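You operate a simulated robot arm through the tools that you are given. There is no shell and no other tool.

Carry out the task below with a simulated two-armed robot. There is one attempt and no reset: what you move stays moved.

JOB
Sticker both sealed bags and lay the open one on the sealer rest.
Fine: the sealed bags stay put, the blue applicator goes back; the open bag up to the stop, the sealer stays off. Set down upright: blue sticker applicator.
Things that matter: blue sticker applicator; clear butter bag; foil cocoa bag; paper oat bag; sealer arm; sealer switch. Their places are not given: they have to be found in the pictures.

Only the result counts: the job must be done as asked and must still hold three seconds after the hand-in. Knocking over, shifting, dropping, spilling or breaking anything else fails it.

ROBOT AND FRAMES
Two 7-joint arms with two-finger parallel grippers on one trunk that stands fixed in place. Base frame: the origin is at the foot of the trunk, x ahead of it, y to its left, z up; the work surface is at about z = 0.8. Units: m, rad, N and s.
The left shoulder is at [0.05, 0.209, 1.121], the right one opposite. With the tool pointing down near the work surface each hand reaches from about 0.26 to 0.92 m from the base axis, measured 20 degrees to its own side. Payload 4.4 kg a hand.
The tool frame of a hand sits at the grasp point between the pads (the TCP): z along the fingers, y along the line on which they close. The tips reach 0.023 m beyond it. The gripper opens to 0.094 m. The fingers are 0.038 m wide and 0.01 m thick; the gripper's body (0.054 by 0.096 m) begins 0.039 m behind the TCP.
Orientation is told as [roll, pitch, yaw] about the base's x, y, z axes, in that order, counted from this pose: with the fingers straight down and closing along the base's y, the tool's x points along the base's -x, its y along +y and its z along -z.

CONTROLS
- The arms move only by the tool servo_tool. It takes "left_deltas", "right_deltas" or both (then of equal length, played together; a hand with none holds still); each is a list of rows, each an object (a shift or turn left out is 0, a gripper value left out holds the last) with "claw": the closure, from 0 (fully open) to 1 (shut); "delta_pos": the shift along the tool's x, y, z in units of 250 mm (1.0 is 250 mm), a list of three; "rot": the turn, a rotation vector about the tool's x, y, z in units of 120 degrees (1.0 is 120 degrees), a list of three. In form: [{"claw": claw, "delta_pos": [x, y, z], "rot": [wx, wy, wz]}, ...]. A call has 1 to 20 rows; each row is the pose to reach, as a shift and turn from the pose commanded when the call began, along the tool's axes at that moment. A call with a number of a shift or a turn outside -1 to 1 is refused whole. Rows are played at 5 a second. More than 0.05 m and 0.15 rad between two rows, or a gripper value outside its range, and nothing of the call is played. Where a pose cannot be reached the arm comes as near as it can. A force on the tool above 90 N (or 10 N above the force at the start of the call, whichever is more), or a blocked arm, ends the call early, and 0.2 s more pass. The fingers move at their own pace (about 0.108 m/s each) and stop on an object; they squeeze with about 41 N. The grip force told is the motor's: it shows also when the fingers shut on nothing. Time passes only in rows, and 0.2 s behind the last, so rows that repeat a pose let the fingers close. The reply holds the time, the measured pose of the TCP, the force on the tool along the base axes, the opening and the grip force, in the units named above and with some noise, with the torque about the TCP (base axes, N m) and any sound that the robot's microphone picked up.
- Cameras (640 x 400 px; columns grow to the right, rows downward): "scene" is now at [0.1508, 0.0491, 1.3209]; the picture's right is [0.51, -0.86, 0.00], its down [-0.38, -0.23, -0.89] and it looks along [0.77, 0.46, -0.45] (base axes); focal length 328 px, centre (320, 200). "left" rides on the left gripper at [0.086, -0.016, -0.075] in its tool frame; the picture's right is [0.18, 0.98, 0.00], its down [-0.58, 0.11, -0.81] and it looks along [-0.79, 0.15, 0.59] (tool axes); focal length 243 px, centre (320, 200). "right" rides on the right gripper at [0.087, 0.016, -0.074] in its tool frame; the picture's right is [-0.18, 0.98, 0.00], its down [-0.58, -0.11, -0.81] and it looks along [-0.79, -0.15, 0.59] (tool axes); focal length 243 px, centre (320, 200).
- get_image(camera): a new picture of that camera. It takes no simulated time.
- slide_trunk(by): slides the trunk up (or, below 0, down) by that many m; the arms and the scene camera ride with it, the base frame stays. It gives what a move gives, with no picture.
- head_to(pan, tilt): turns the head with the scene camera to pan (to the left, within 1.396 rad either way) and tilt (down, from -0.506 to 1.204), counted from straight ahead of the robot. It gives what a move gives.
- probe_pixels(camera, pixels): for up to 12 pixels [column, row] of the newest picture of that camera ("zoom" is the newest enlarged one), the place [x, y, z] in the base frame of the surface seen there, good to about 0.002 m, but the place of the scene camera against the robot may be out by one fixed shift of up to 0.018 m in any direction. It takes no simulated time.
- inspect(camera, box): a new picture of the part [left, top, right, bottom] of that camera's present view, enlarged. It takes no simulated time.
- finish_job(): hands the job in; it is judged then, once.

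Open the grippers and draw the arms clear of the work before you hand the job in, unless the task says otherwise.

The tools are called as name(argument=value, ...) on one line, values as JSON. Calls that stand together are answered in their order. servo_tool: Moves the arms, as the interface text tells. Its arguments: {"type":"object","properties":{"left_deltas":{"type":"array","items":{"type":"object","properties":{"claw":{"type":"number"},"delta_pos":{"type":"array","items":{"type":"number"}},"rot":{"type":"array","items":{"type":"number"}}}}},"right_deltas":{"type":"array","items":{"type":"object","properties":{"claw":{"type":"number"},"delta_pos":{"type":"array","items":{"type":"number"}},"rot":{"type":"array","items":{"type":"number"}}}}}},"required":[]} The other tools are called the same way: slide_trunk (by) slides the trunk up or down; head_to (pan, tilt) turns the head that bears the scene camera; get_image (camera) takes a picture; probe_pixels (camera, pixels) gives the place of the surface under pixels of a picture; inspect (camera, box) takes an enlarged picture of a part of a camera's view; finish_job () hands the job in.

At the start:

```text
time: 0.0
left_ee_pos: [0.4257, 0.4552, 1.0785]
left_orientation: [0.001, 0.001, 0.001]
left_wrist_force: [0.4, 0.1, -0.3]
left_torque: [0.02, -0.01, -0.03]
left_opening: 0.094
left_finger_force: 0.0
right_ee_pos: [0.5829, 0.085, 1.1108]
right_orientation: [-0.001, 0.001, -0.002]
right_wrist_force: [-0.4, -0.6, -0.2]
right_torque: [0.05, -0.02, 0.01]
right_opening: 0.0939
right_finger_force: 0.1
trunk travel left (down, up): [-0.2, 0.363]
head pan, tilt: [0.539, 0.463]
```

scene: 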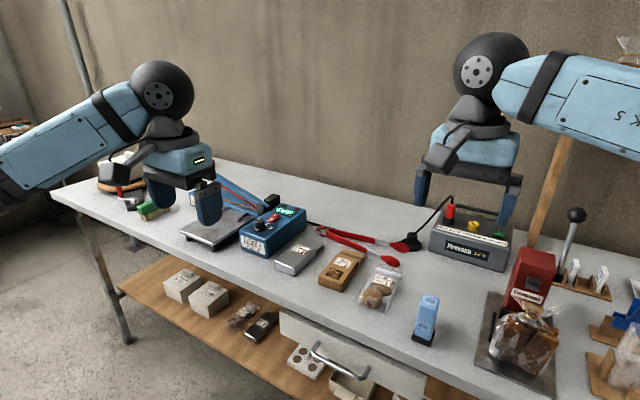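
right: 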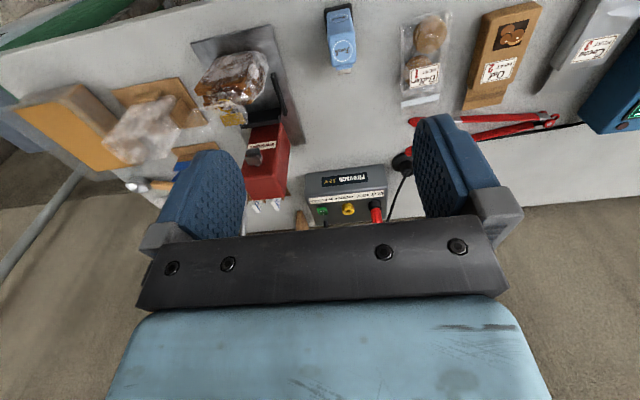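
left: 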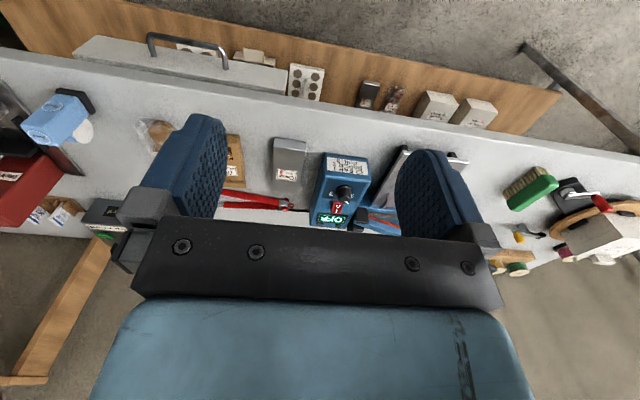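

The scene shows bags near (277,255), (341,267), (379,287), a blue applicator at (427,318), a sealed machine at right with bag (525,340). I'll zoom in on the work area to identify things.

inspect(camera="scene", box=[220, 180, 460, 340])

inspect(camera="scene", box=[400, 200, 640, 400])

inspect(camera="right", box=[300, 0, 640, 200])

inspect(camera="right", box=[0, 0, 340, 240])

```text
2.50 times, centred on (340, 260) of scene
```

zoom: 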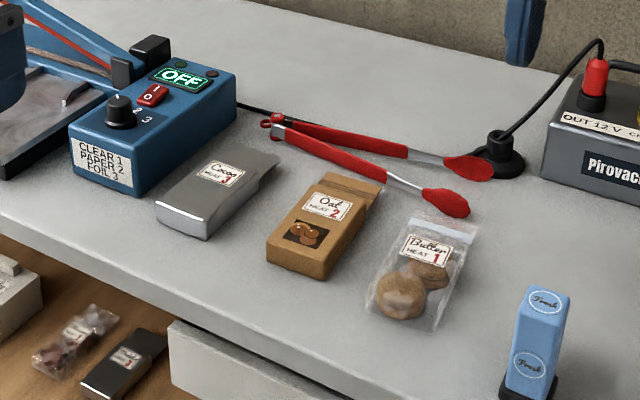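

```text
2.00 times, centred on (520, 300) of scene
```

zoom: 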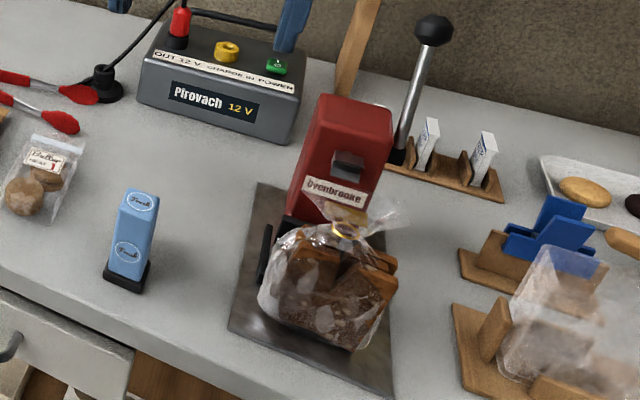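

```text
1.88 times, centred on (470, 100) of right
```

zoom: 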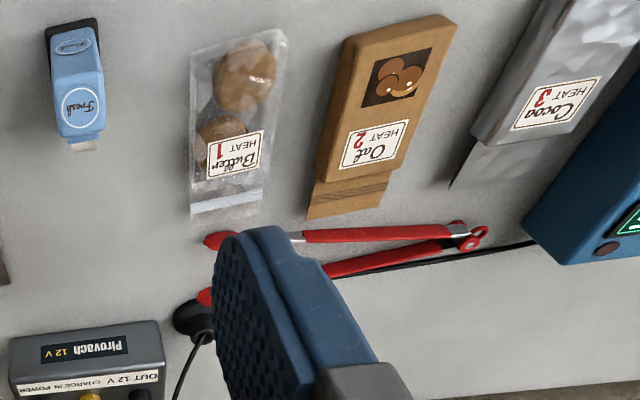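

```text
1.67 times, centred on (170, 120) of right
```

zoom: 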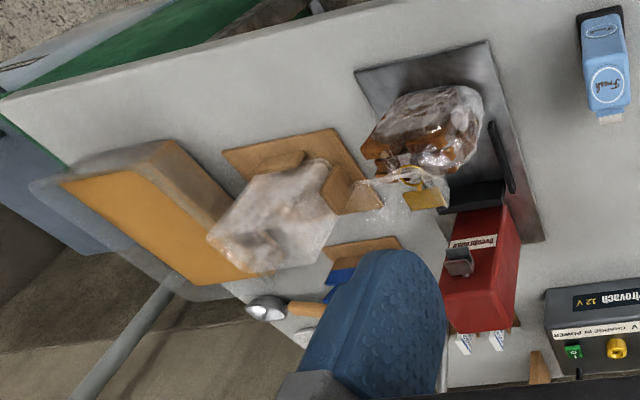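

Need closer looks at the sealer, applicator and the bags' mouths. I'll zoom on each of them in all three cameras.

inspect(camera="left", box=[0, 60, 160, 160])

inspect(camera="right", box=[300, 0, 380, 80])

inspect(camera="scene", box=[160, 180, 320, 280])

inspect(camera="scene", box=[260, 220, 420, 320])

inspect(camera="scene", box=[390, 270, 470, 360])

inspect(camera="left", box=[220, 100, 500, 270])

```text
4.00 times, centred on (80, 110) of left
```

zoom: 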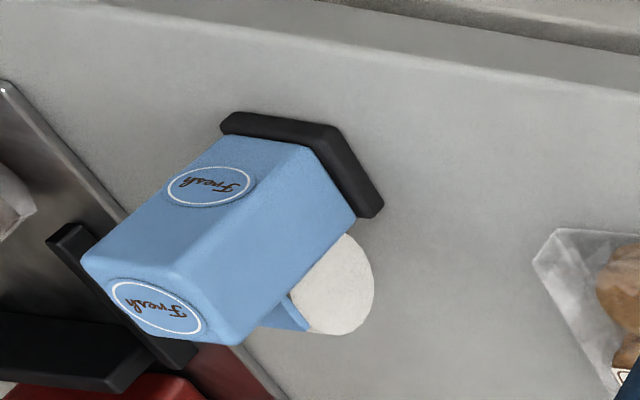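

```text
5.00 times, centred on (340, 40) of right
```

zoom: 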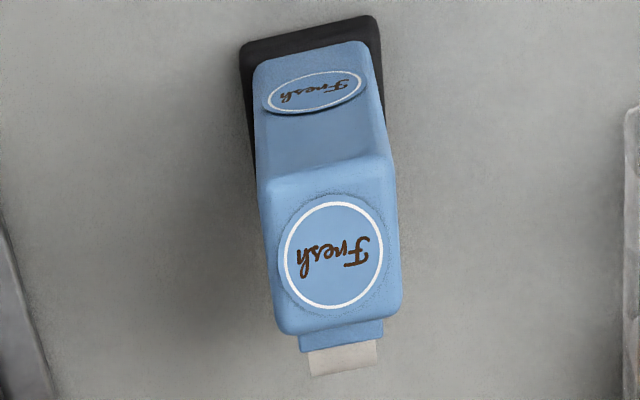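

```text
4.00 times, centred on (240, 230) of scene
```

zoom: 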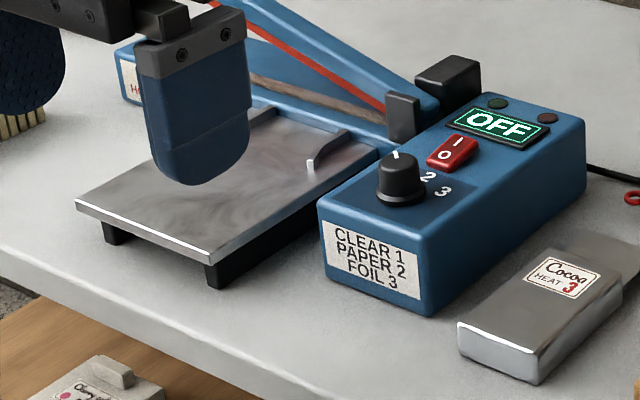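

```text
4.00 times, centred on (340, 270) of scene
```

zoom: 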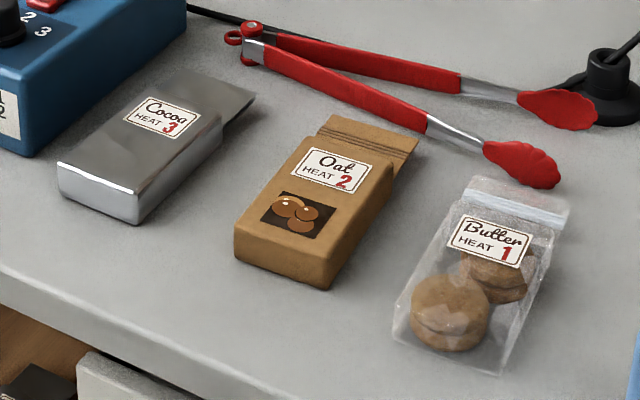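

```text
4.44 times, centred on (430, 315) of scene
```

zoom: 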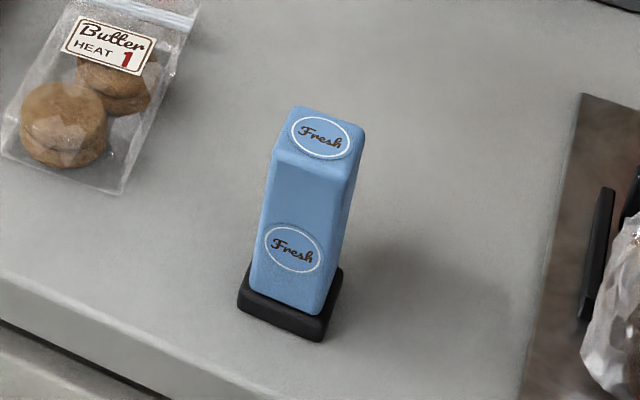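

```text
2.29 times, centred on (360, 185) of left
```

zoom: 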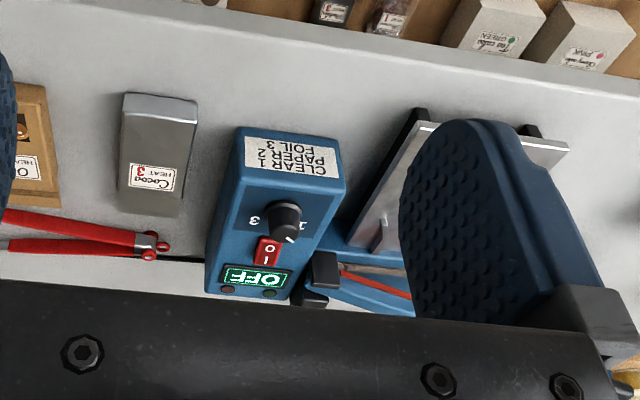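

The butter bag shows a pale band at its mouth and the oat bag ribbed crimps, while the cocoa bag's flap looks plain. I'll probe shared points in the scene and right/left cameras to find the scene camera's fixed shift.

get_image(camera="scene")

probe_pixels(camera="scene", pixels=[[428, 300], [424, 325], [424, 342], [380, 290], [384, 275], [342, 262], [332, 279], [298, 250], [284, 270], [257, 248], [272, 217], [205, 232]])

get_image(camera="right")

probe_pixels(camera="right", pixels=[[342, 50], [338, 20], [347, 70], [424, 75], [421, 97], [497, 70], [510, 40], [595, 48], [480, 100], [343, 180], [270, 165], [230, 80]])

get_image(camera="left")

probe_pixels(camera="left", pixels=[[287, 174], [290, 155], [233, 160], [345, 165], [343, 192], [337, 209], [330, 217], [85, 130], [37, 137], [52, 107], [280, 190], [395, 170]])

```text
taken
```

scene: 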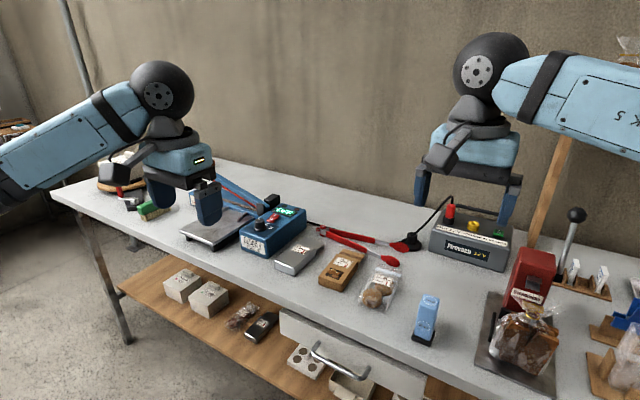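

```text
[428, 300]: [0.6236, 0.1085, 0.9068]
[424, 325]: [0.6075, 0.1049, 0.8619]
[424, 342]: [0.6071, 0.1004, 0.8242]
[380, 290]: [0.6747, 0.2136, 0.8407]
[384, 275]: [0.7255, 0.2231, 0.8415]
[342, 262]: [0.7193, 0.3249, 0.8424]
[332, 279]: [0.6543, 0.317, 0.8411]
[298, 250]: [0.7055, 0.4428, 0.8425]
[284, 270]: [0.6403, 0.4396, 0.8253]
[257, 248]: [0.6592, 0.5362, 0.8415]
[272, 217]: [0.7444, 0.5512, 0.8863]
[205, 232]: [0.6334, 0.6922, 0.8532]
```

```text
taken
```

right: 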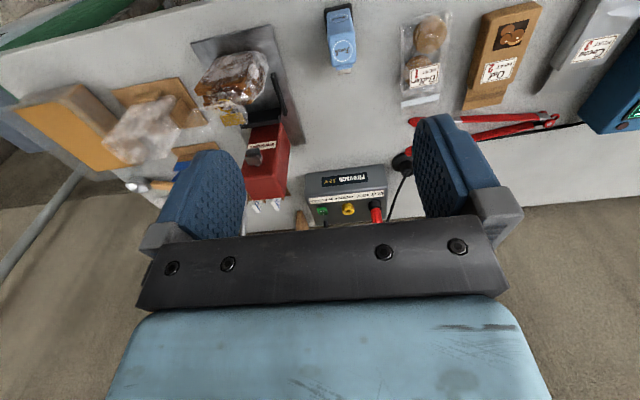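

```text
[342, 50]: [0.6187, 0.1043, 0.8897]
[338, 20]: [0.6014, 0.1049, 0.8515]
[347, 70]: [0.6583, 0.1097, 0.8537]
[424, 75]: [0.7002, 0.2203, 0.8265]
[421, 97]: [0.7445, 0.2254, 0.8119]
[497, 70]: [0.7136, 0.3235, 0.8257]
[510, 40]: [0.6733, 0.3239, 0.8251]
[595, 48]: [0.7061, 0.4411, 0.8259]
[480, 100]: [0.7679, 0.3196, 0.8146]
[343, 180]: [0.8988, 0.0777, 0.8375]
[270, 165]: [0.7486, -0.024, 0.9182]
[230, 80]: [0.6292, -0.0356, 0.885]
```

```text
taken
```

left: 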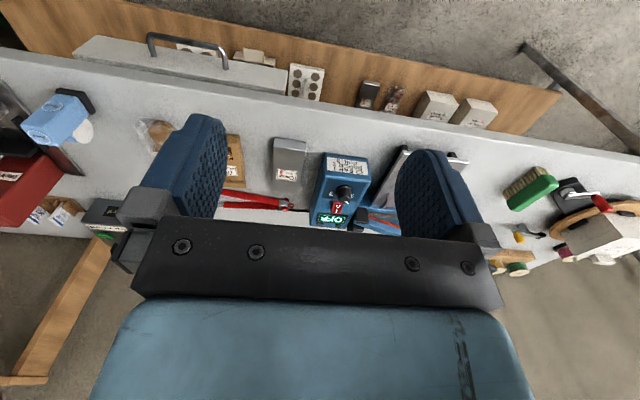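

```text
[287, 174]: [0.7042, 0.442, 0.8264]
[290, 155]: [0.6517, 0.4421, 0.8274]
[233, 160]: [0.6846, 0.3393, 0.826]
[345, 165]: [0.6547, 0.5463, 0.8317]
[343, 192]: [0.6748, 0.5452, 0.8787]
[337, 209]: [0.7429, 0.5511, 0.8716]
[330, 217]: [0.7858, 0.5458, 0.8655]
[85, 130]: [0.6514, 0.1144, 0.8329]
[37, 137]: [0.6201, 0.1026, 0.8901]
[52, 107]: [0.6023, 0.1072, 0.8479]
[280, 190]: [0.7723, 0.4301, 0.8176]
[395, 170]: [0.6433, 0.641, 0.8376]
```

Comparing probes, the scene camera reads about 0.0155 m too high in z, with x and y close. I'll move the left hand to y≈0.62 to look straight at the sealer and clear the scene view.

servo_tool(left_deltas=[{"delta_pos": [0.06, 0.17, 0.0]}, {"delta_pos": [0.12, 0.34, 0.0]}, {"delta_pos": [0.18, 0.51, 0.0]}, {"delta_pos": [0.24, 0.68, 0.0]}, {"delta_pos": [0.24, 0.68, 0.0]}])

get_image(camera="left")

get_image(camera="scene")

```text
time: 1.2
left_ee_pos: [0.3685, 0.626, 1.079]
left_orientation: [0.001, 0.001, 0.0]
left_wrist_force: [0.2, 0.3, -0.5]
left_torque: [-0.03, 0.02, 0.0]
left_opening: 0.0939
left_finger_force: 0.1
right_ee_pos: [0.5836, 0.0868, 1.1097]
right_orientation: [-0.001, 0.002, -0.001]
right_wrist_force: [0.7, 0.3, 0.7]
right_torque: [0.0, 0.01, 0.01]
right_opening: 0.0941
right_finger_force: 0.0
trunk travel left (down, up): [-0.2, 0.363]
head pan, tilt: [0.539, 0.463]
```

```text
taken
```

left: 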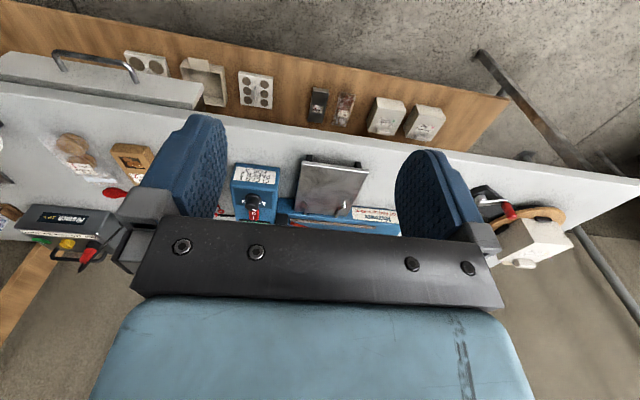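

```text
taken
```

scene: 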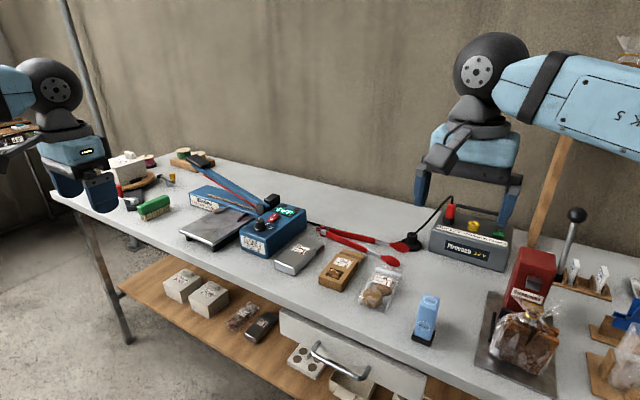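

Now the sealer is clear at about (230,215). I'll zoom on it in both cameras.

inspect(camera="scene", box=[170, 140, 330, 260])

inspect(camera="left", box=[220, 140, 420, 240])

```text
3.33 times, centred on (250, 200) of scene
```

zoom: 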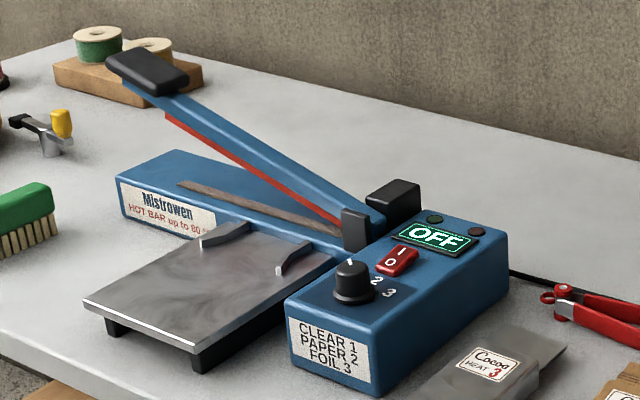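

```text
3.20 times, centred on (320, 190) of left
```

zoom: 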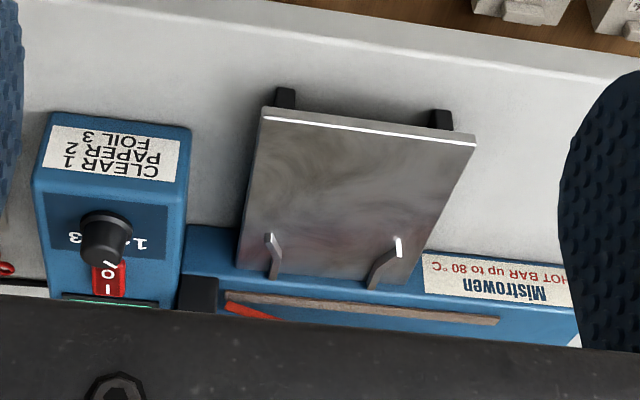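

The rest is a metal tray with two dark prongs at its far end (zoom (270,255) and (385,262)) ahead of the hot bar. I'll probe the tray corners, prongs and bar.

probe_pixels(camera="zoom", pixels=[[266, 113], [470, 143], [243, 262], [268, 238], [274, 272], [398, 243], [374, 284], [325, 265], [300, 200], [350, 302], [460, 290], [420, 230]])

inspect(camera="left", box=[280, 180, 380, 240])

```text
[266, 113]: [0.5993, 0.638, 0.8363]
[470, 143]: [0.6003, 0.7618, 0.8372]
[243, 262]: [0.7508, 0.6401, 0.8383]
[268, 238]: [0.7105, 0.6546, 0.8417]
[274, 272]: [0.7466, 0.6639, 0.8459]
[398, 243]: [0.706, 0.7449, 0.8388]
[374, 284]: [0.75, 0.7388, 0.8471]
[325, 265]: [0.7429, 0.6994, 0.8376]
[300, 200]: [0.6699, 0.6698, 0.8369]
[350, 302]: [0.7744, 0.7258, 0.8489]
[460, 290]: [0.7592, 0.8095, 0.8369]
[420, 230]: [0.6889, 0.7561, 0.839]
```

```text
6.40 times, centred on (330, 210) of left
```

zoom: 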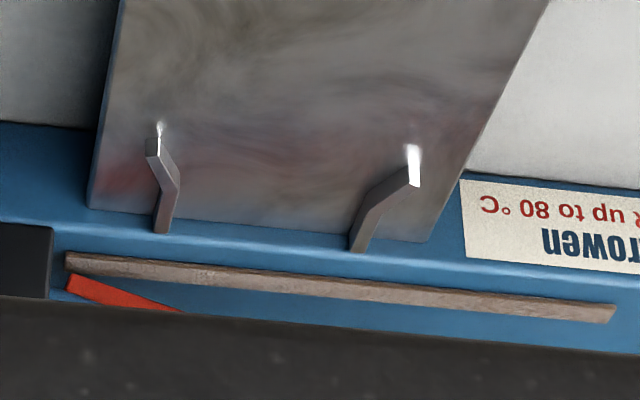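

The rest tray spans about x 0.60–0.752, y 0.638–0.762, top z≈0.837, with funnel prongs at x 0.706–0.75. I'll probe the sealer arm in the scene view (handle at ~(199,161), arm to (265,207)) to know what to avoid.

probe_pixels(camera="scene", pixels=[[199, 161], [212, 172], [230, 185], [250, 198], [256, 207], [272, 200], [216, 200], [206, 197], [240, 211], [190, 190], [236, 218], [257, 220]])

servo_tool(left_deltas=[{"delta_pos": [-0.1, 0.05, 0.1]}, {"delta_pos": [-0.2, 0.1, 0.2]}, {"delta_pos": [-0.3, 0.15, 0.3]}, {"delta_pos": [-0.36, 0.2, 0.4]}, {"delta_pos": [-0.36, 0.2, 0.4]}])

get_image(camera="left")

```text
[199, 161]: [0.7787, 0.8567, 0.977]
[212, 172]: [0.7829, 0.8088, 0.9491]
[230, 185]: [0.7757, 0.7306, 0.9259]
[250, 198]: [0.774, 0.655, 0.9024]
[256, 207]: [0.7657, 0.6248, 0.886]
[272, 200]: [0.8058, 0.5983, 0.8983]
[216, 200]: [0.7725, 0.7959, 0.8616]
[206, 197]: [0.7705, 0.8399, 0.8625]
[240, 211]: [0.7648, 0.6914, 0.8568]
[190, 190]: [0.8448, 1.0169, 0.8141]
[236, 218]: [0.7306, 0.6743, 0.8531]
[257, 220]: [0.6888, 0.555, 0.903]
```

```text
time: 2.4
left_ee_pos: [0.4575, 0.675, 0.9791]
left_orientation: [0.0, 0.001, -0.002]
left_wrist_force: [-0.6, -0.1, -0.5]
left_torque: [0.03, 0.0, 0.02]
left_opening: 0.0941
left_finger_force: 0.0
right_ee_pos: [0.5836, 0.0856, 1.1104]
right_orientation: [0.001, 0.0, -0.001]
right_wrist_force: [-0.3, -0.4, -0.5]
right_torque: [0.0, -0.01, 0.02]
right_opening: 0.0943
right_finger_force: 0.1
trunk travel left (down, up): [-0.2, 0.363]
head pan, tilt: [0.539, 0.463]
```

```text
taken
```

left: 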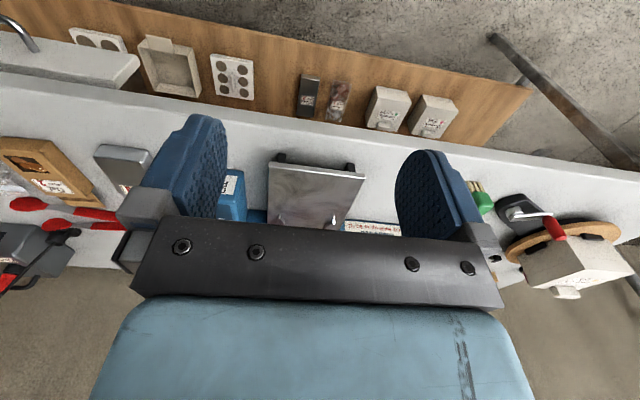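

The prongs are hidden behind the gripper's body at row ~220; moving forward and slightly up (x≈0.58, z≈1.0) brings them above it, still clear of the sealer arm at x≥0.755.

servo_tool(left_deltas=[{"delta_pos": [-0.12, 0.02, -0.03]}, {"delta_pos": [-0.24, 0.04, -0.06]}, {"delta_pos": [-0.36, 0.06, -0.09]}, {"delta_pos": [-0.48, 0.08, -0.12]}, {"delta_pos": [-0.48, 0.08, -0.12]}])

get_image(camera="left")

inspect(camera="left", box=[220, 120, 400, 230])

```text
time: 3.6
left_ee_pos: [0.5764, 0.6923, 1.0098]
left_orientation: [0.0, 0.001, -0.003]
left_wrist_force: [0.4, 0.3, 0.1]
left_torque: [0.02, 0.02, -0.02]
left_opening: 0.0939
left_finger_force: 0.1
right_ee_pos: [0.583, 0.0857, 1.1096]
right_orientation: [0.001, 0.001, -0.002]
right_wrist_force: [-0.2, -0.6, 1.0]
right_torque: [-0.01, 0.02, 0.01]
right_opening: 0.0938
right_finger_force: 0.1
trunk travel left (down, up): [-0.2, 0.363]
head pan, tilt: [0.539, 0.463]
```

```text
taken
```

left: 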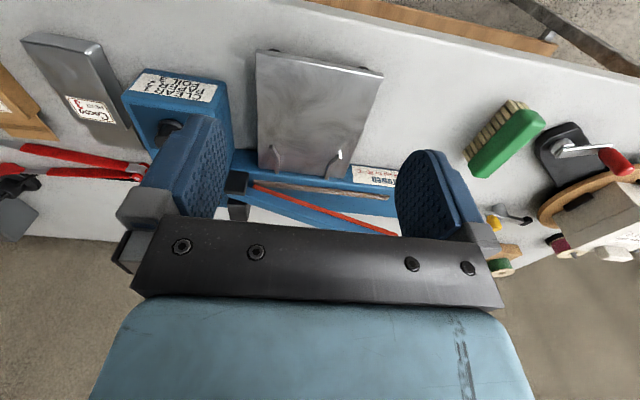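

```text
3.56 times, centred on (310, 175) of left
```

zoom: 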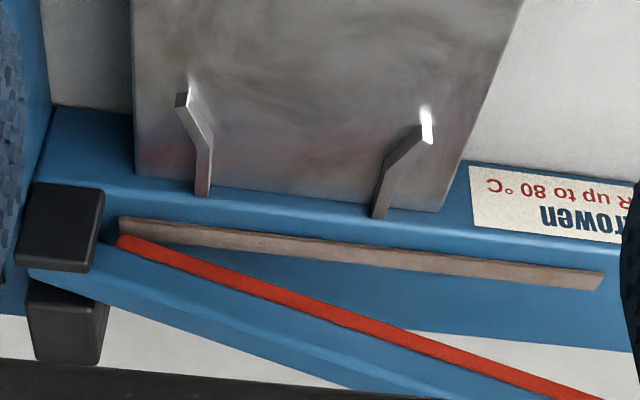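

The guides form a funnel ending at the sealer's body in front of the brown hot bar. I'll probe exact points on guides, tray end, sealer body top and the bar.

probe_pixels(camera="zoom", pixels=[[181, 103], [210, 140], [203, 185], [425, 135], [384, 170], [380, 210], [290, 185], [290, 215], [288, 230], [290, 245], [130, 225], [580, 280]])

inspect(camera="left", box=[260, 135, 350, 195])

probe_pixels(camera="zoom", pixels=[[300, 300], [300, 320], [300, 335], [300, 345], [300, 280], [130, 265], [130, 285], [110, 200], [90, 115], [440, 330], [480, 245], [560, 180]])

```text
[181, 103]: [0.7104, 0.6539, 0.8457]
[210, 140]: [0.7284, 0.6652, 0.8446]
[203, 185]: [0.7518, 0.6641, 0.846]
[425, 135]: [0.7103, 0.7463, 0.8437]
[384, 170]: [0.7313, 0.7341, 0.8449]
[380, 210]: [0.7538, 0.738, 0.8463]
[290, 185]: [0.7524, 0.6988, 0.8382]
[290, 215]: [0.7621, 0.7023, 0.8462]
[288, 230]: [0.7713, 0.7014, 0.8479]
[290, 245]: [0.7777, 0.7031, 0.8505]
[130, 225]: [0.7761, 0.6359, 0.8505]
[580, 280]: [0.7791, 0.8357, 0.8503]
```

```text
6.67 times, centred on (305, 165) of left
```

zoom: 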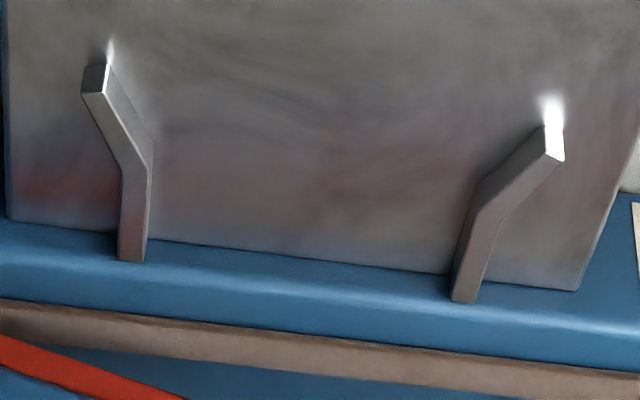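

```text
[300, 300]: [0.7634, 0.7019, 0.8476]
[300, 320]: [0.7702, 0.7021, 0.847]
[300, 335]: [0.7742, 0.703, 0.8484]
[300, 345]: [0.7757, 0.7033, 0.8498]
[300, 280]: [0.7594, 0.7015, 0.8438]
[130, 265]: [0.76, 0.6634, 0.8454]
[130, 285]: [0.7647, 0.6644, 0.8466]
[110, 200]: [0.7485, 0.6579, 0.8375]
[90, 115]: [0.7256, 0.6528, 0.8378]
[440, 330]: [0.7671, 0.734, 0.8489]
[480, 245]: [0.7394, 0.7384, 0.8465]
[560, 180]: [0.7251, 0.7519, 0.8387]
```

The sealer body top (z≈0.8475) stands ~10 mm above the tray with its front face at x≈0.757 — that is the stop; guide gap is y≈0.667–0.734. Next I move the left hand over to view the cocoa bag closely.

servo_tool(left_deltas=[{"delta_pos": [0.0, -0.18, 0.0]}, {"delta_pos": [0.0, -0.36, 0.0]}, {"delta_pos": [0.0, -0.54, 0.0]}, {"delta_pos": [0.0, -0.72, 0.0]}, {"delta_pos": [0.0, -0.9, 0.0]}, {"delta_pos": [0.0, -0.98, 0.0]}, {"delta_pos": [0.0, -0.98, 0.0]}])

get_image(camera="left")

inspect(camera="left", box=[220, 40, 420, 200])

```text
time: 5.2
left_ee_pos: [0.5763, 0.4496, 1.0091]
left_orientation: [0.0, 0.0, 0.0]
left_wrist_force: [0.0, -1.0, 0.2]
left_torque: [0.01, -0.02, 0.01]
left_opening: 0.0939
left_finger_force: 0.0
right_ee_pos: [0.5842, 0.0866, 1.1103]
right_orientation: [0.0, -0.001, -0.002]
right_wrist_force: [0.3, 0.2, 0.3]
right_torque: [0.0, 0.0, 0.0]
right_opening: 0.094
right_finger_force: 0.1
trunk travel left (down, up): [-0.2, 0.363]
head pan, tilt: [0.539, 0.463]
```

```text
taken
```

left: 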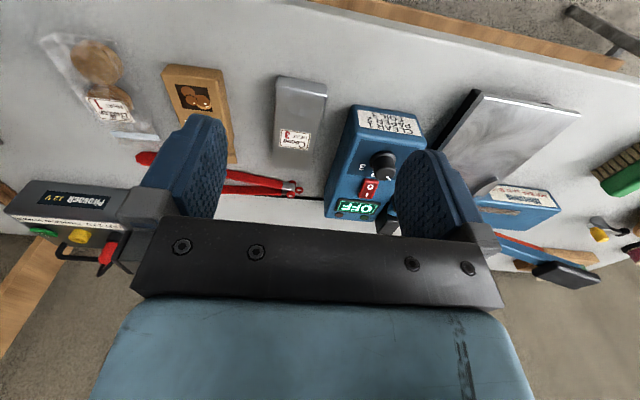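

```text
2.50 times, centred on (320, 120) of left
```

zoom: 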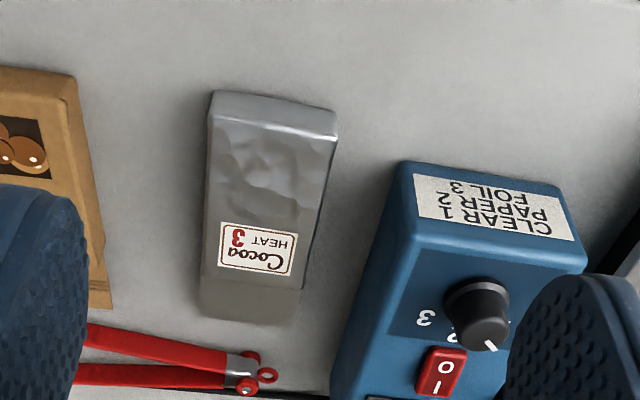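

The cocoa bag is at (300,110) here; I'll zoom on its flap and compare with the oat and butter mouths.

inspect(camera="left", box=[265, 65, 335, 170])

probe_pixels(camera="left", pixels=[[278, 82], [325, 86], [274, 145], [312, 152], [272, 163], [307, 165], [300, 90], [295, 148], [293, 155], [291, 162], [350, 150], [355, 110]])

inspect(camera="left", box=[160, 60, 260, 170])

inspect(camera="left", box=[40, 30, 170, 150])

```text
3.81 times, centred on (300, 118) of left
```

zoom: 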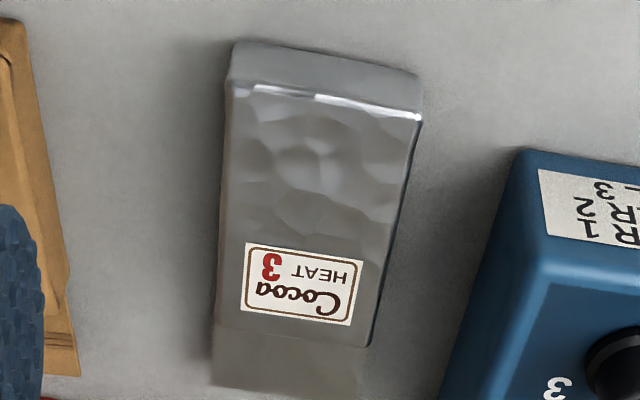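

```text
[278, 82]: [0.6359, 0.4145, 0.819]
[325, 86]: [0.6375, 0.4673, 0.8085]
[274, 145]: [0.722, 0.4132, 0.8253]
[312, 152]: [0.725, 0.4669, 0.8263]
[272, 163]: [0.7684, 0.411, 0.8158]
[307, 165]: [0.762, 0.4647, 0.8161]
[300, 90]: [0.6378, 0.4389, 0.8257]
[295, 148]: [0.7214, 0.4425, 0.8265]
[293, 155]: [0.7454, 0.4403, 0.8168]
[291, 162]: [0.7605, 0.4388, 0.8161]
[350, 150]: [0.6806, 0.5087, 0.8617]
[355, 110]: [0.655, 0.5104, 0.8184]
```

```text
3.64 times, centred on (210, 115) of left
```

zoom: 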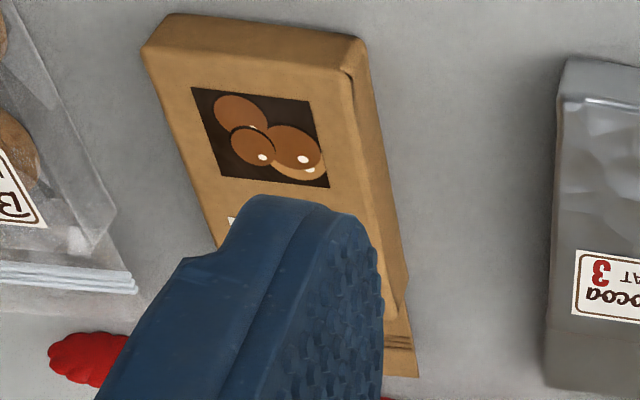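

```text
3.33 times, centred on (105, 90) of left
```

zoom: 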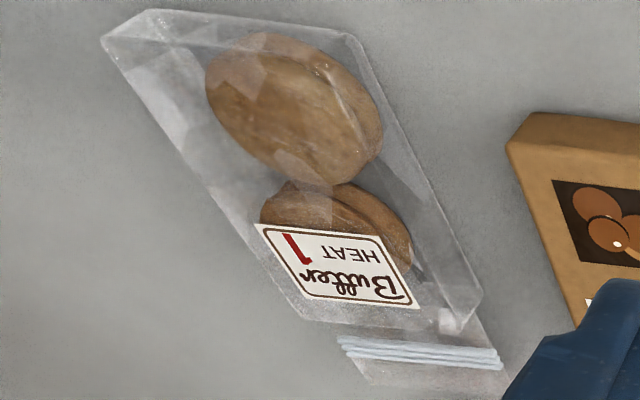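

Butter (three pale seal lines) and oat (crimp lines) are sealed; cocoa's flap is plain, so it is the open one (body x≈0.635–0.735, y≈0.413–0.468, top z≈0.826). Now I back off the left hand and bring the right hand to look closely at the applicator.

servo_tool(left_deltas=[{"delta_pos": [0.1, 0.1, -0.06]}, {"delta_pos": [0.2, 0.2, -0.12]}, {"delta_pos": [0.3, 0.3, -0.18]}, {"delta_pos": [0.4, 0.4, -0.24]}, {"delta_pos": [0.5, 0.5, -0.28]}, {"delta_pos": [0.5, 0.5, -0.28]}], right_deltas=[{"delta_pos": [0.07, 0.0, 0.09]}, {"delta_pos": [0.14, 0.0, 0.18]}, {"delta_pos": [0.21, 0.0, 0.27]}, {"delta_pos": [0.28, 0.0, 0.36]}, {"delta_pos": [0.34, 0.0, 0.44]}, {"delta_pos": [0.34, 0.0, 0.44]}])

get_image(camera="right")

inspect(camera="right", box=[250, 80, 390, 220])

```text
time: 6.6
left_ee_pos: [0.4516, 0.5775, 1.0784]
left_orientation: [0.0, 0.0, -0.004]
left_wrist_force: [-0.6, 0.5, 0.0]
left_torque: [0.04, 0.04, -0.01]
left_opening: 0.0939
left_finger_force: 0.1
right_ee_pos: [0.4986, 0.0855, 0.9987]
right_orientation: [0.0, -0.002, -0.002]
right_wrist_force: [0.0, -0.4, -0.6]
right_torque: [-0.02, 0.03, 0.02]
right_opening: 0.0937
right_finger_force: 0.0
trunk travel left (down, up): [-0.2, 0.363]
head pan, tilt: [0.539, 0.463]
```

```text
taken
```

right: 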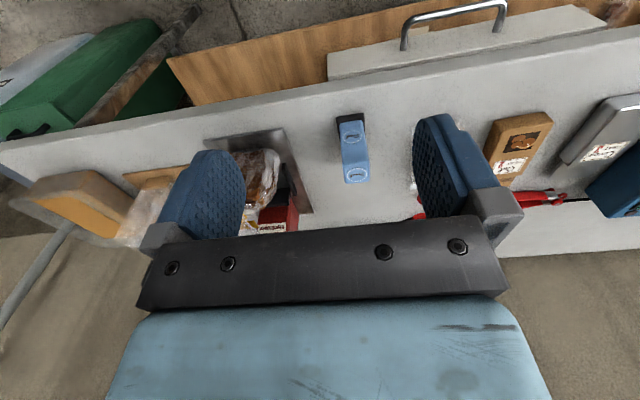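

```text
2.86 times, centred on (320, 150) of right
```

zoom: 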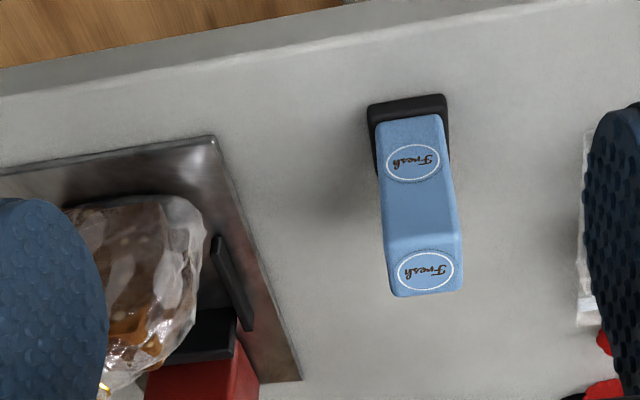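

The applicator stands at zoom (420,200). I'll probe its faces and corners to get size and yaw.

probe_pixels(camera="zoom", pixels=[[374, 108], [442, 100], [382, 125], [438, 119], [389, 242], [457, 237], [397, 292], [460, 287], [372, 140], [447, 130], [425, 265], [410, 200]])

inspect(camera="right", box=[315, 100, 395, 190])

inspect(camera="left", box=[0, 0, 200, 200])

```text
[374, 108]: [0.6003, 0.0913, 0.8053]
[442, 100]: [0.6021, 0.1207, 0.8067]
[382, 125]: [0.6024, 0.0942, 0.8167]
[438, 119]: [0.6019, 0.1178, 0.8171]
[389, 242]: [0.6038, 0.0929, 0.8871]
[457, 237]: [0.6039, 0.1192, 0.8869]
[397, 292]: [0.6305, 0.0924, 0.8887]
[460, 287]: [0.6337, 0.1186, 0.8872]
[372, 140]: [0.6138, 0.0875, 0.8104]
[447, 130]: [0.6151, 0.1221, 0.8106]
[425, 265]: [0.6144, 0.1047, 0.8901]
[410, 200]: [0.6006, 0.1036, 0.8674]
```

```text
4.44 times, centred on (355, 145) of right
```

zoom: 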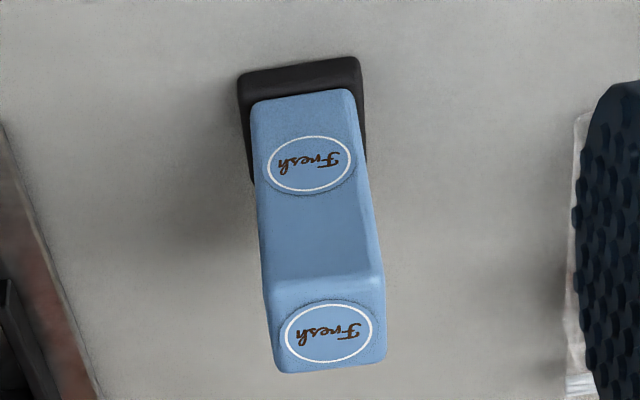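

```text
2.00 times, centred on (100, 100) of left
```

zoom: 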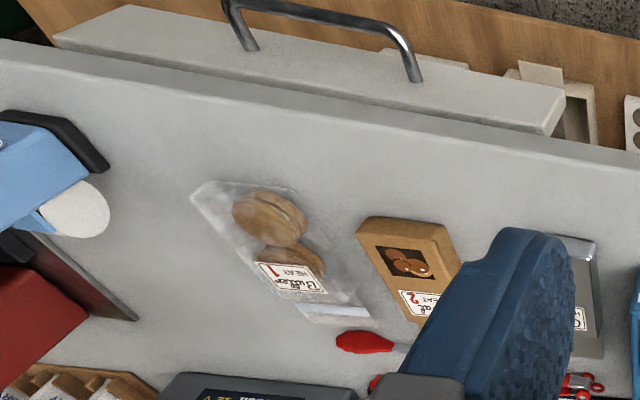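

Applicator body: x 0.602–0.633, y 0.092–0.120, top z≈0.888, yaw ≈0, roll at its far side. I'll bring the right hand over it at (0.618, 0.106, 1.0), fingers closing along y.

servo_tool(right_deltas=[{"delta_pos": [-0.12, 0.02, 0.0], "claw": 0.2}, {"delta_pos": [-0.24, 0.04, 0.0], "claw": 0.2}, {"delta_pos": [-0.36, 0.06, 0.0], "claw": 0.2}, {"delta_pos": [-0.478, 0.082, 0.0], "claw": 0.2}, {"delta_pos": [-0.478, 0.082, 0.0], "claw": 0.2}])

get_image(camera="right")

get_image(camera="scene")

```text
time: 7.8
left_ee_pos: [0.4504, 0.5767, 1.0784]
left_orientation: [0.0, 0.0, -0.001]
left_wrist_force: [-0.6, -0.6, -0.4]
left_torque: [0.03, -0.01, 0.02]
left_opening: 0.094
left_finger_force: 0.0
right_ee_pos: [0.6191, 0.1053, 1.0001]
right_orientation: [0.001, -0.001, -0.001]
right_wrist_force: [0.6, 1.1, 0.2]
right_torque: [0.0, 0.02, -0.01]
right_opening: 0.0752
right_finger_force: 0.0
trunk travel left (down, up): [-0.2, 0.363]
head pan, tilt: [0.539, 0.463]
```

```text
taken
```

right: 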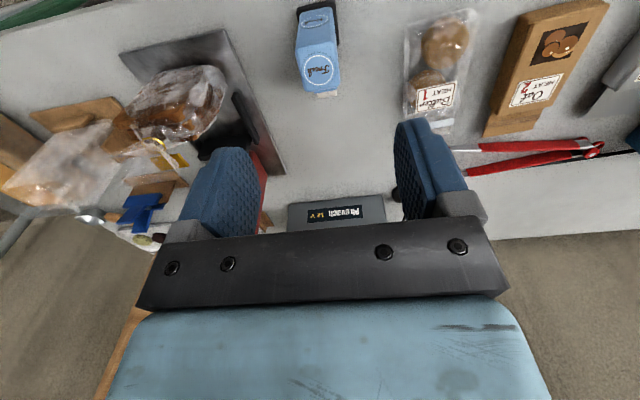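

```text
taken
```

scene: 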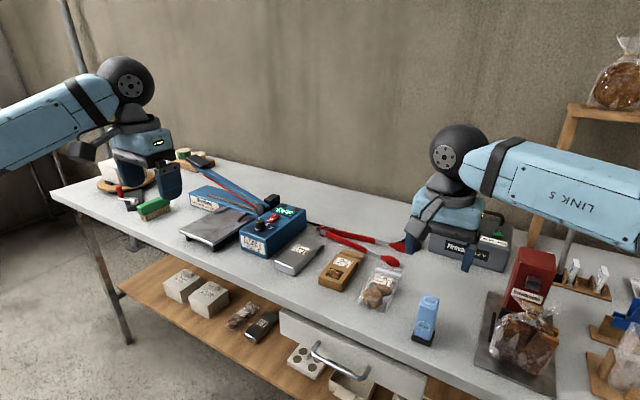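

From here the applicator is at (318,60) with the roll's edge showing at (325,95). I'll zoom and probe it once more to fix its centre before descending.

inspect(camera="right", box=[280, 0, 360, 110])

probe_pixels(camera="right", pixels=[[299, 60], [335, 53], [306, 90], [337, 85], [318, 93], [326, 96], [335, 93], [320, 70], [297, 12], [335, 4], [315, 97], [338, 12]])

inspect(camera="scene", box=[380, 260, 500, 370])

```text
3.64 times, centred on (320, 55) of right
```

zoom: 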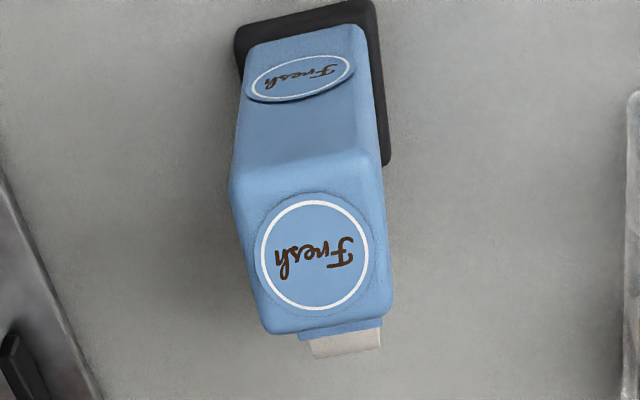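

```text
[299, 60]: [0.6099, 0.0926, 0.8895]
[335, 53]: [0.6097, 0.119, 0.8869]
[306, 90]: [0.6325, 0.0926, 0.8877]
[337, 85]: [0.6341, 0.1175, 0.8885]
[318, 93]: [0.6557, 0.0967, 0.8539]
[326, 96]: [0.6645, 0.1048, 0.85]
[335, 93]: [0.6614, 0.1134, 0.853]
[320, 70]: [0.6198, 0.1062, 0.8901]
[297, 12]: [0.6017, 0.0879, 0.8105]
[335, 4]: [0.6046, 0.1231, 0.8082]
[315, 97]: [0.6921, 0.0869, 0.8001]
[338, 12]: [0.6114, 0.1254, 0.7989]
```

```text
3.64 times, centred on (440, 315) of scene
```

zoom: 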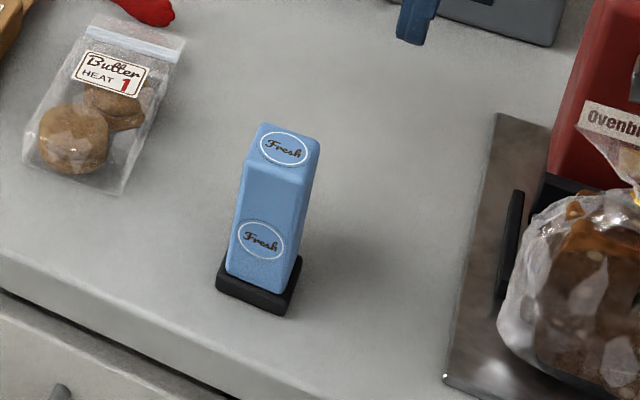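

Centre is (0.619, 0.1055), matching the hand's place. I descend to TCP z≈0.861 (tips 0.838, below the top 0.889) without closing yet.

servo_tool(right_deltas=[{"delta_pos": [0.0, 0.0, 0.14]}, {"delta_pos": [0.0, 0.0, 0.28]}, {"delta_pos": [0.0, 0.0, 0.4]}, {"delta_pos": [0.0, 0.0, 0.5]}, {"delta_pos": [0.0, 0.0, 0.556]}, {"delta_pos": [0.0, 0.0, 0.556]}])

get_image(camera="right")

inspect(camera="scene", box=[370, 220, 530, 380])

```text
time: 9.2
left_ee_pos: [0.4512, 0.5758, 1.0785]
left_orientation: [0.0, 0.0, -0.002]
left_wrist_force: [-0.7, -0.2, 0.5]
left_torque: [-0.02, -0.02, -0.01]
left_opening: 0.0943
left_finger_force: 0.1
right_ee_pos: [0.6199, 0.1078, 0.8615]
right_orientation: [0.001, 0.0, -0.001]
right_wrist_force: [0.0, 0.4, -1.4]
right_torque: [0.03, 0.04, 0.04]
right_opening: 0.0751
right_finger_force: 0.1
trunk travel left (down, up): [-0.2, 0.363]
head pan, tilt: [0.539, 0.463]
```

```text
taken
```

right: 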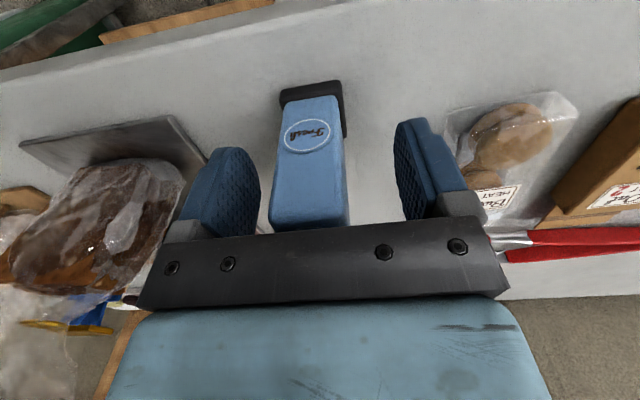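

```text
2.50 times, centred on (450, 300) of scene
```

zoom: 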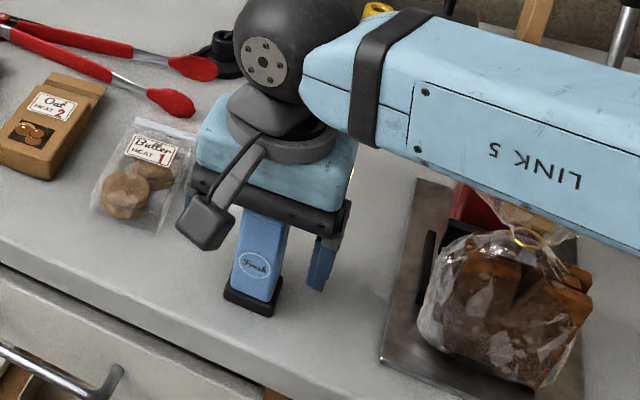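

The fingers straddle the applicator, about 2 mm off-centre to +y; I shift −0.002 in y and close the fingers, holding pose.

servo_tool(right_deltas=[{"delta_pos": [0.0, -0.007, 0.0], "claw": 0.4}, {"delta_pos": [0.0, -0.007, 0.0], "claw": 0.6}, {"delta_pos": [0.0, -0.007, 0.0], "claw": 0.8}, {"delta_pos": [0.0, -0.007, 0.0], "claw": 1.0}, {"delta_pos": [0.0, -0.007, 0.0], "claw": 1.0}, {"delta_pos": [0.0, -0.007, 0.0], "claw": 1.0}])

get_image(camera="right")

```text
time: 10.6
left_ee_pos: [0.4499, 0.5756, 1.0786]
left_orientation: [0.0, 0.0, -0.001]
left_wrist_force: [-0.1, 0.1, 0.3]
left_torque: [0.02, 0.0, 0.01]
left_opening: 0.094
left_finger_force: 0.0
right_ee_pos: [0.6186, 0.1049, 0.8604]
right_orientation: [0.001, 0.0, -0.001]
right_wrist_force: [-0.5, 1.2, 0.3]
right_torque: [0.02, 0.01, 0.03]
right_opening: 0.0298
right_finger_force: 41.2
trunk travel left (down, up): [-0.2, 0.363]
head pan, tilt: [0.539, 0.463]
```

```text
taken
```

right: 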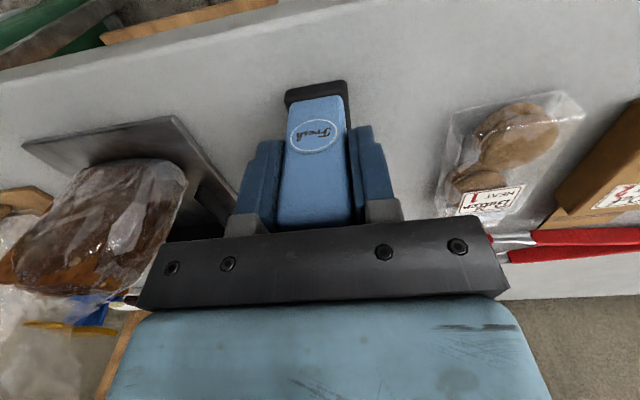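

Grip holds at 0.0298 m opening with 41 N; TCP is ~0.0604 above the table-contact plane. I lift straight up to get it clear and then look at its underside.

servo_tool(right_deltas=[{"delta_pos": [0.0, 0.0, -0.06], "claw": 1.0}, {"delta_pos": [0.0, 0.0, -0.16], "claw": 1.0}, {"delta_pos": [0.0, 0.0, -0.32], "claw": 1.0}, {"delta_pos": [0.0, 0.0, -0.5], "claw": 1.0}, {"delta_pos": [0.0, 0.0, -0.68], "claw": 1.0}, {"delta_pos": [0.0, 0.0, -0.84], "claw": 1.0}, {"delta_pos": [0.0, 0.0, -1.0], "claw": 1.0}, {"delta_pos": [0.0, 0.0, -1.0], "claw": 1.0}])

get_image(camera="scene")

get_image(camera="left")

```text
time: 12.4
left_ee_pos: [0.451, 0.5763, 1.0778]
left_orientation: [0.0, -0.001, 0.0]
left_wrist_force: [-0.3, 0.2, -0.3]
left_torque: [0.0, -0.02, -0.03]
left_opening: 0.0941
left_finger_force: 0.1
right_ee_pos: [0.6205, 0.1028, 1.1076]
right_orientation: [0.0, 0.002, -0.002]
right_wrist_force: [-0.6, -0.2, -1.5]
right_torque: [0.03, 0.01, -0.02]
right_opening: 0.03
right_finger_force: 40.4
trunk travel left (down, up): [-0.2, 0.363]
head pan, tilt: [0.539, 0.463]
```

```text
taken
```

scene: 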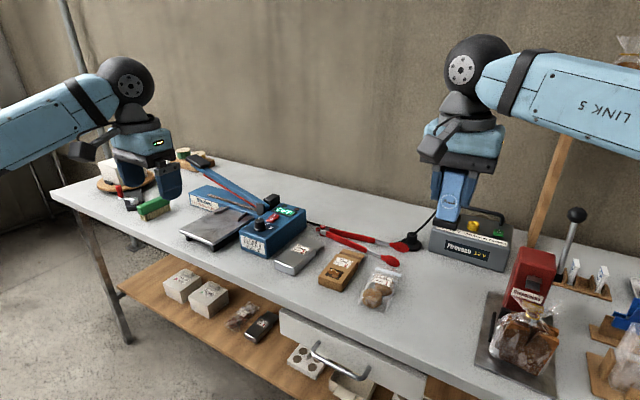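

```text
taken
```

left: 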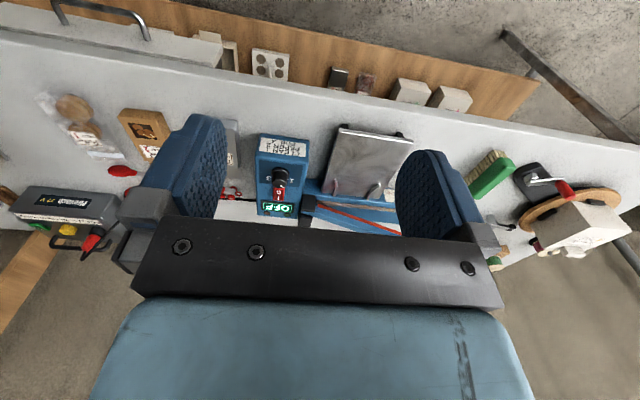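

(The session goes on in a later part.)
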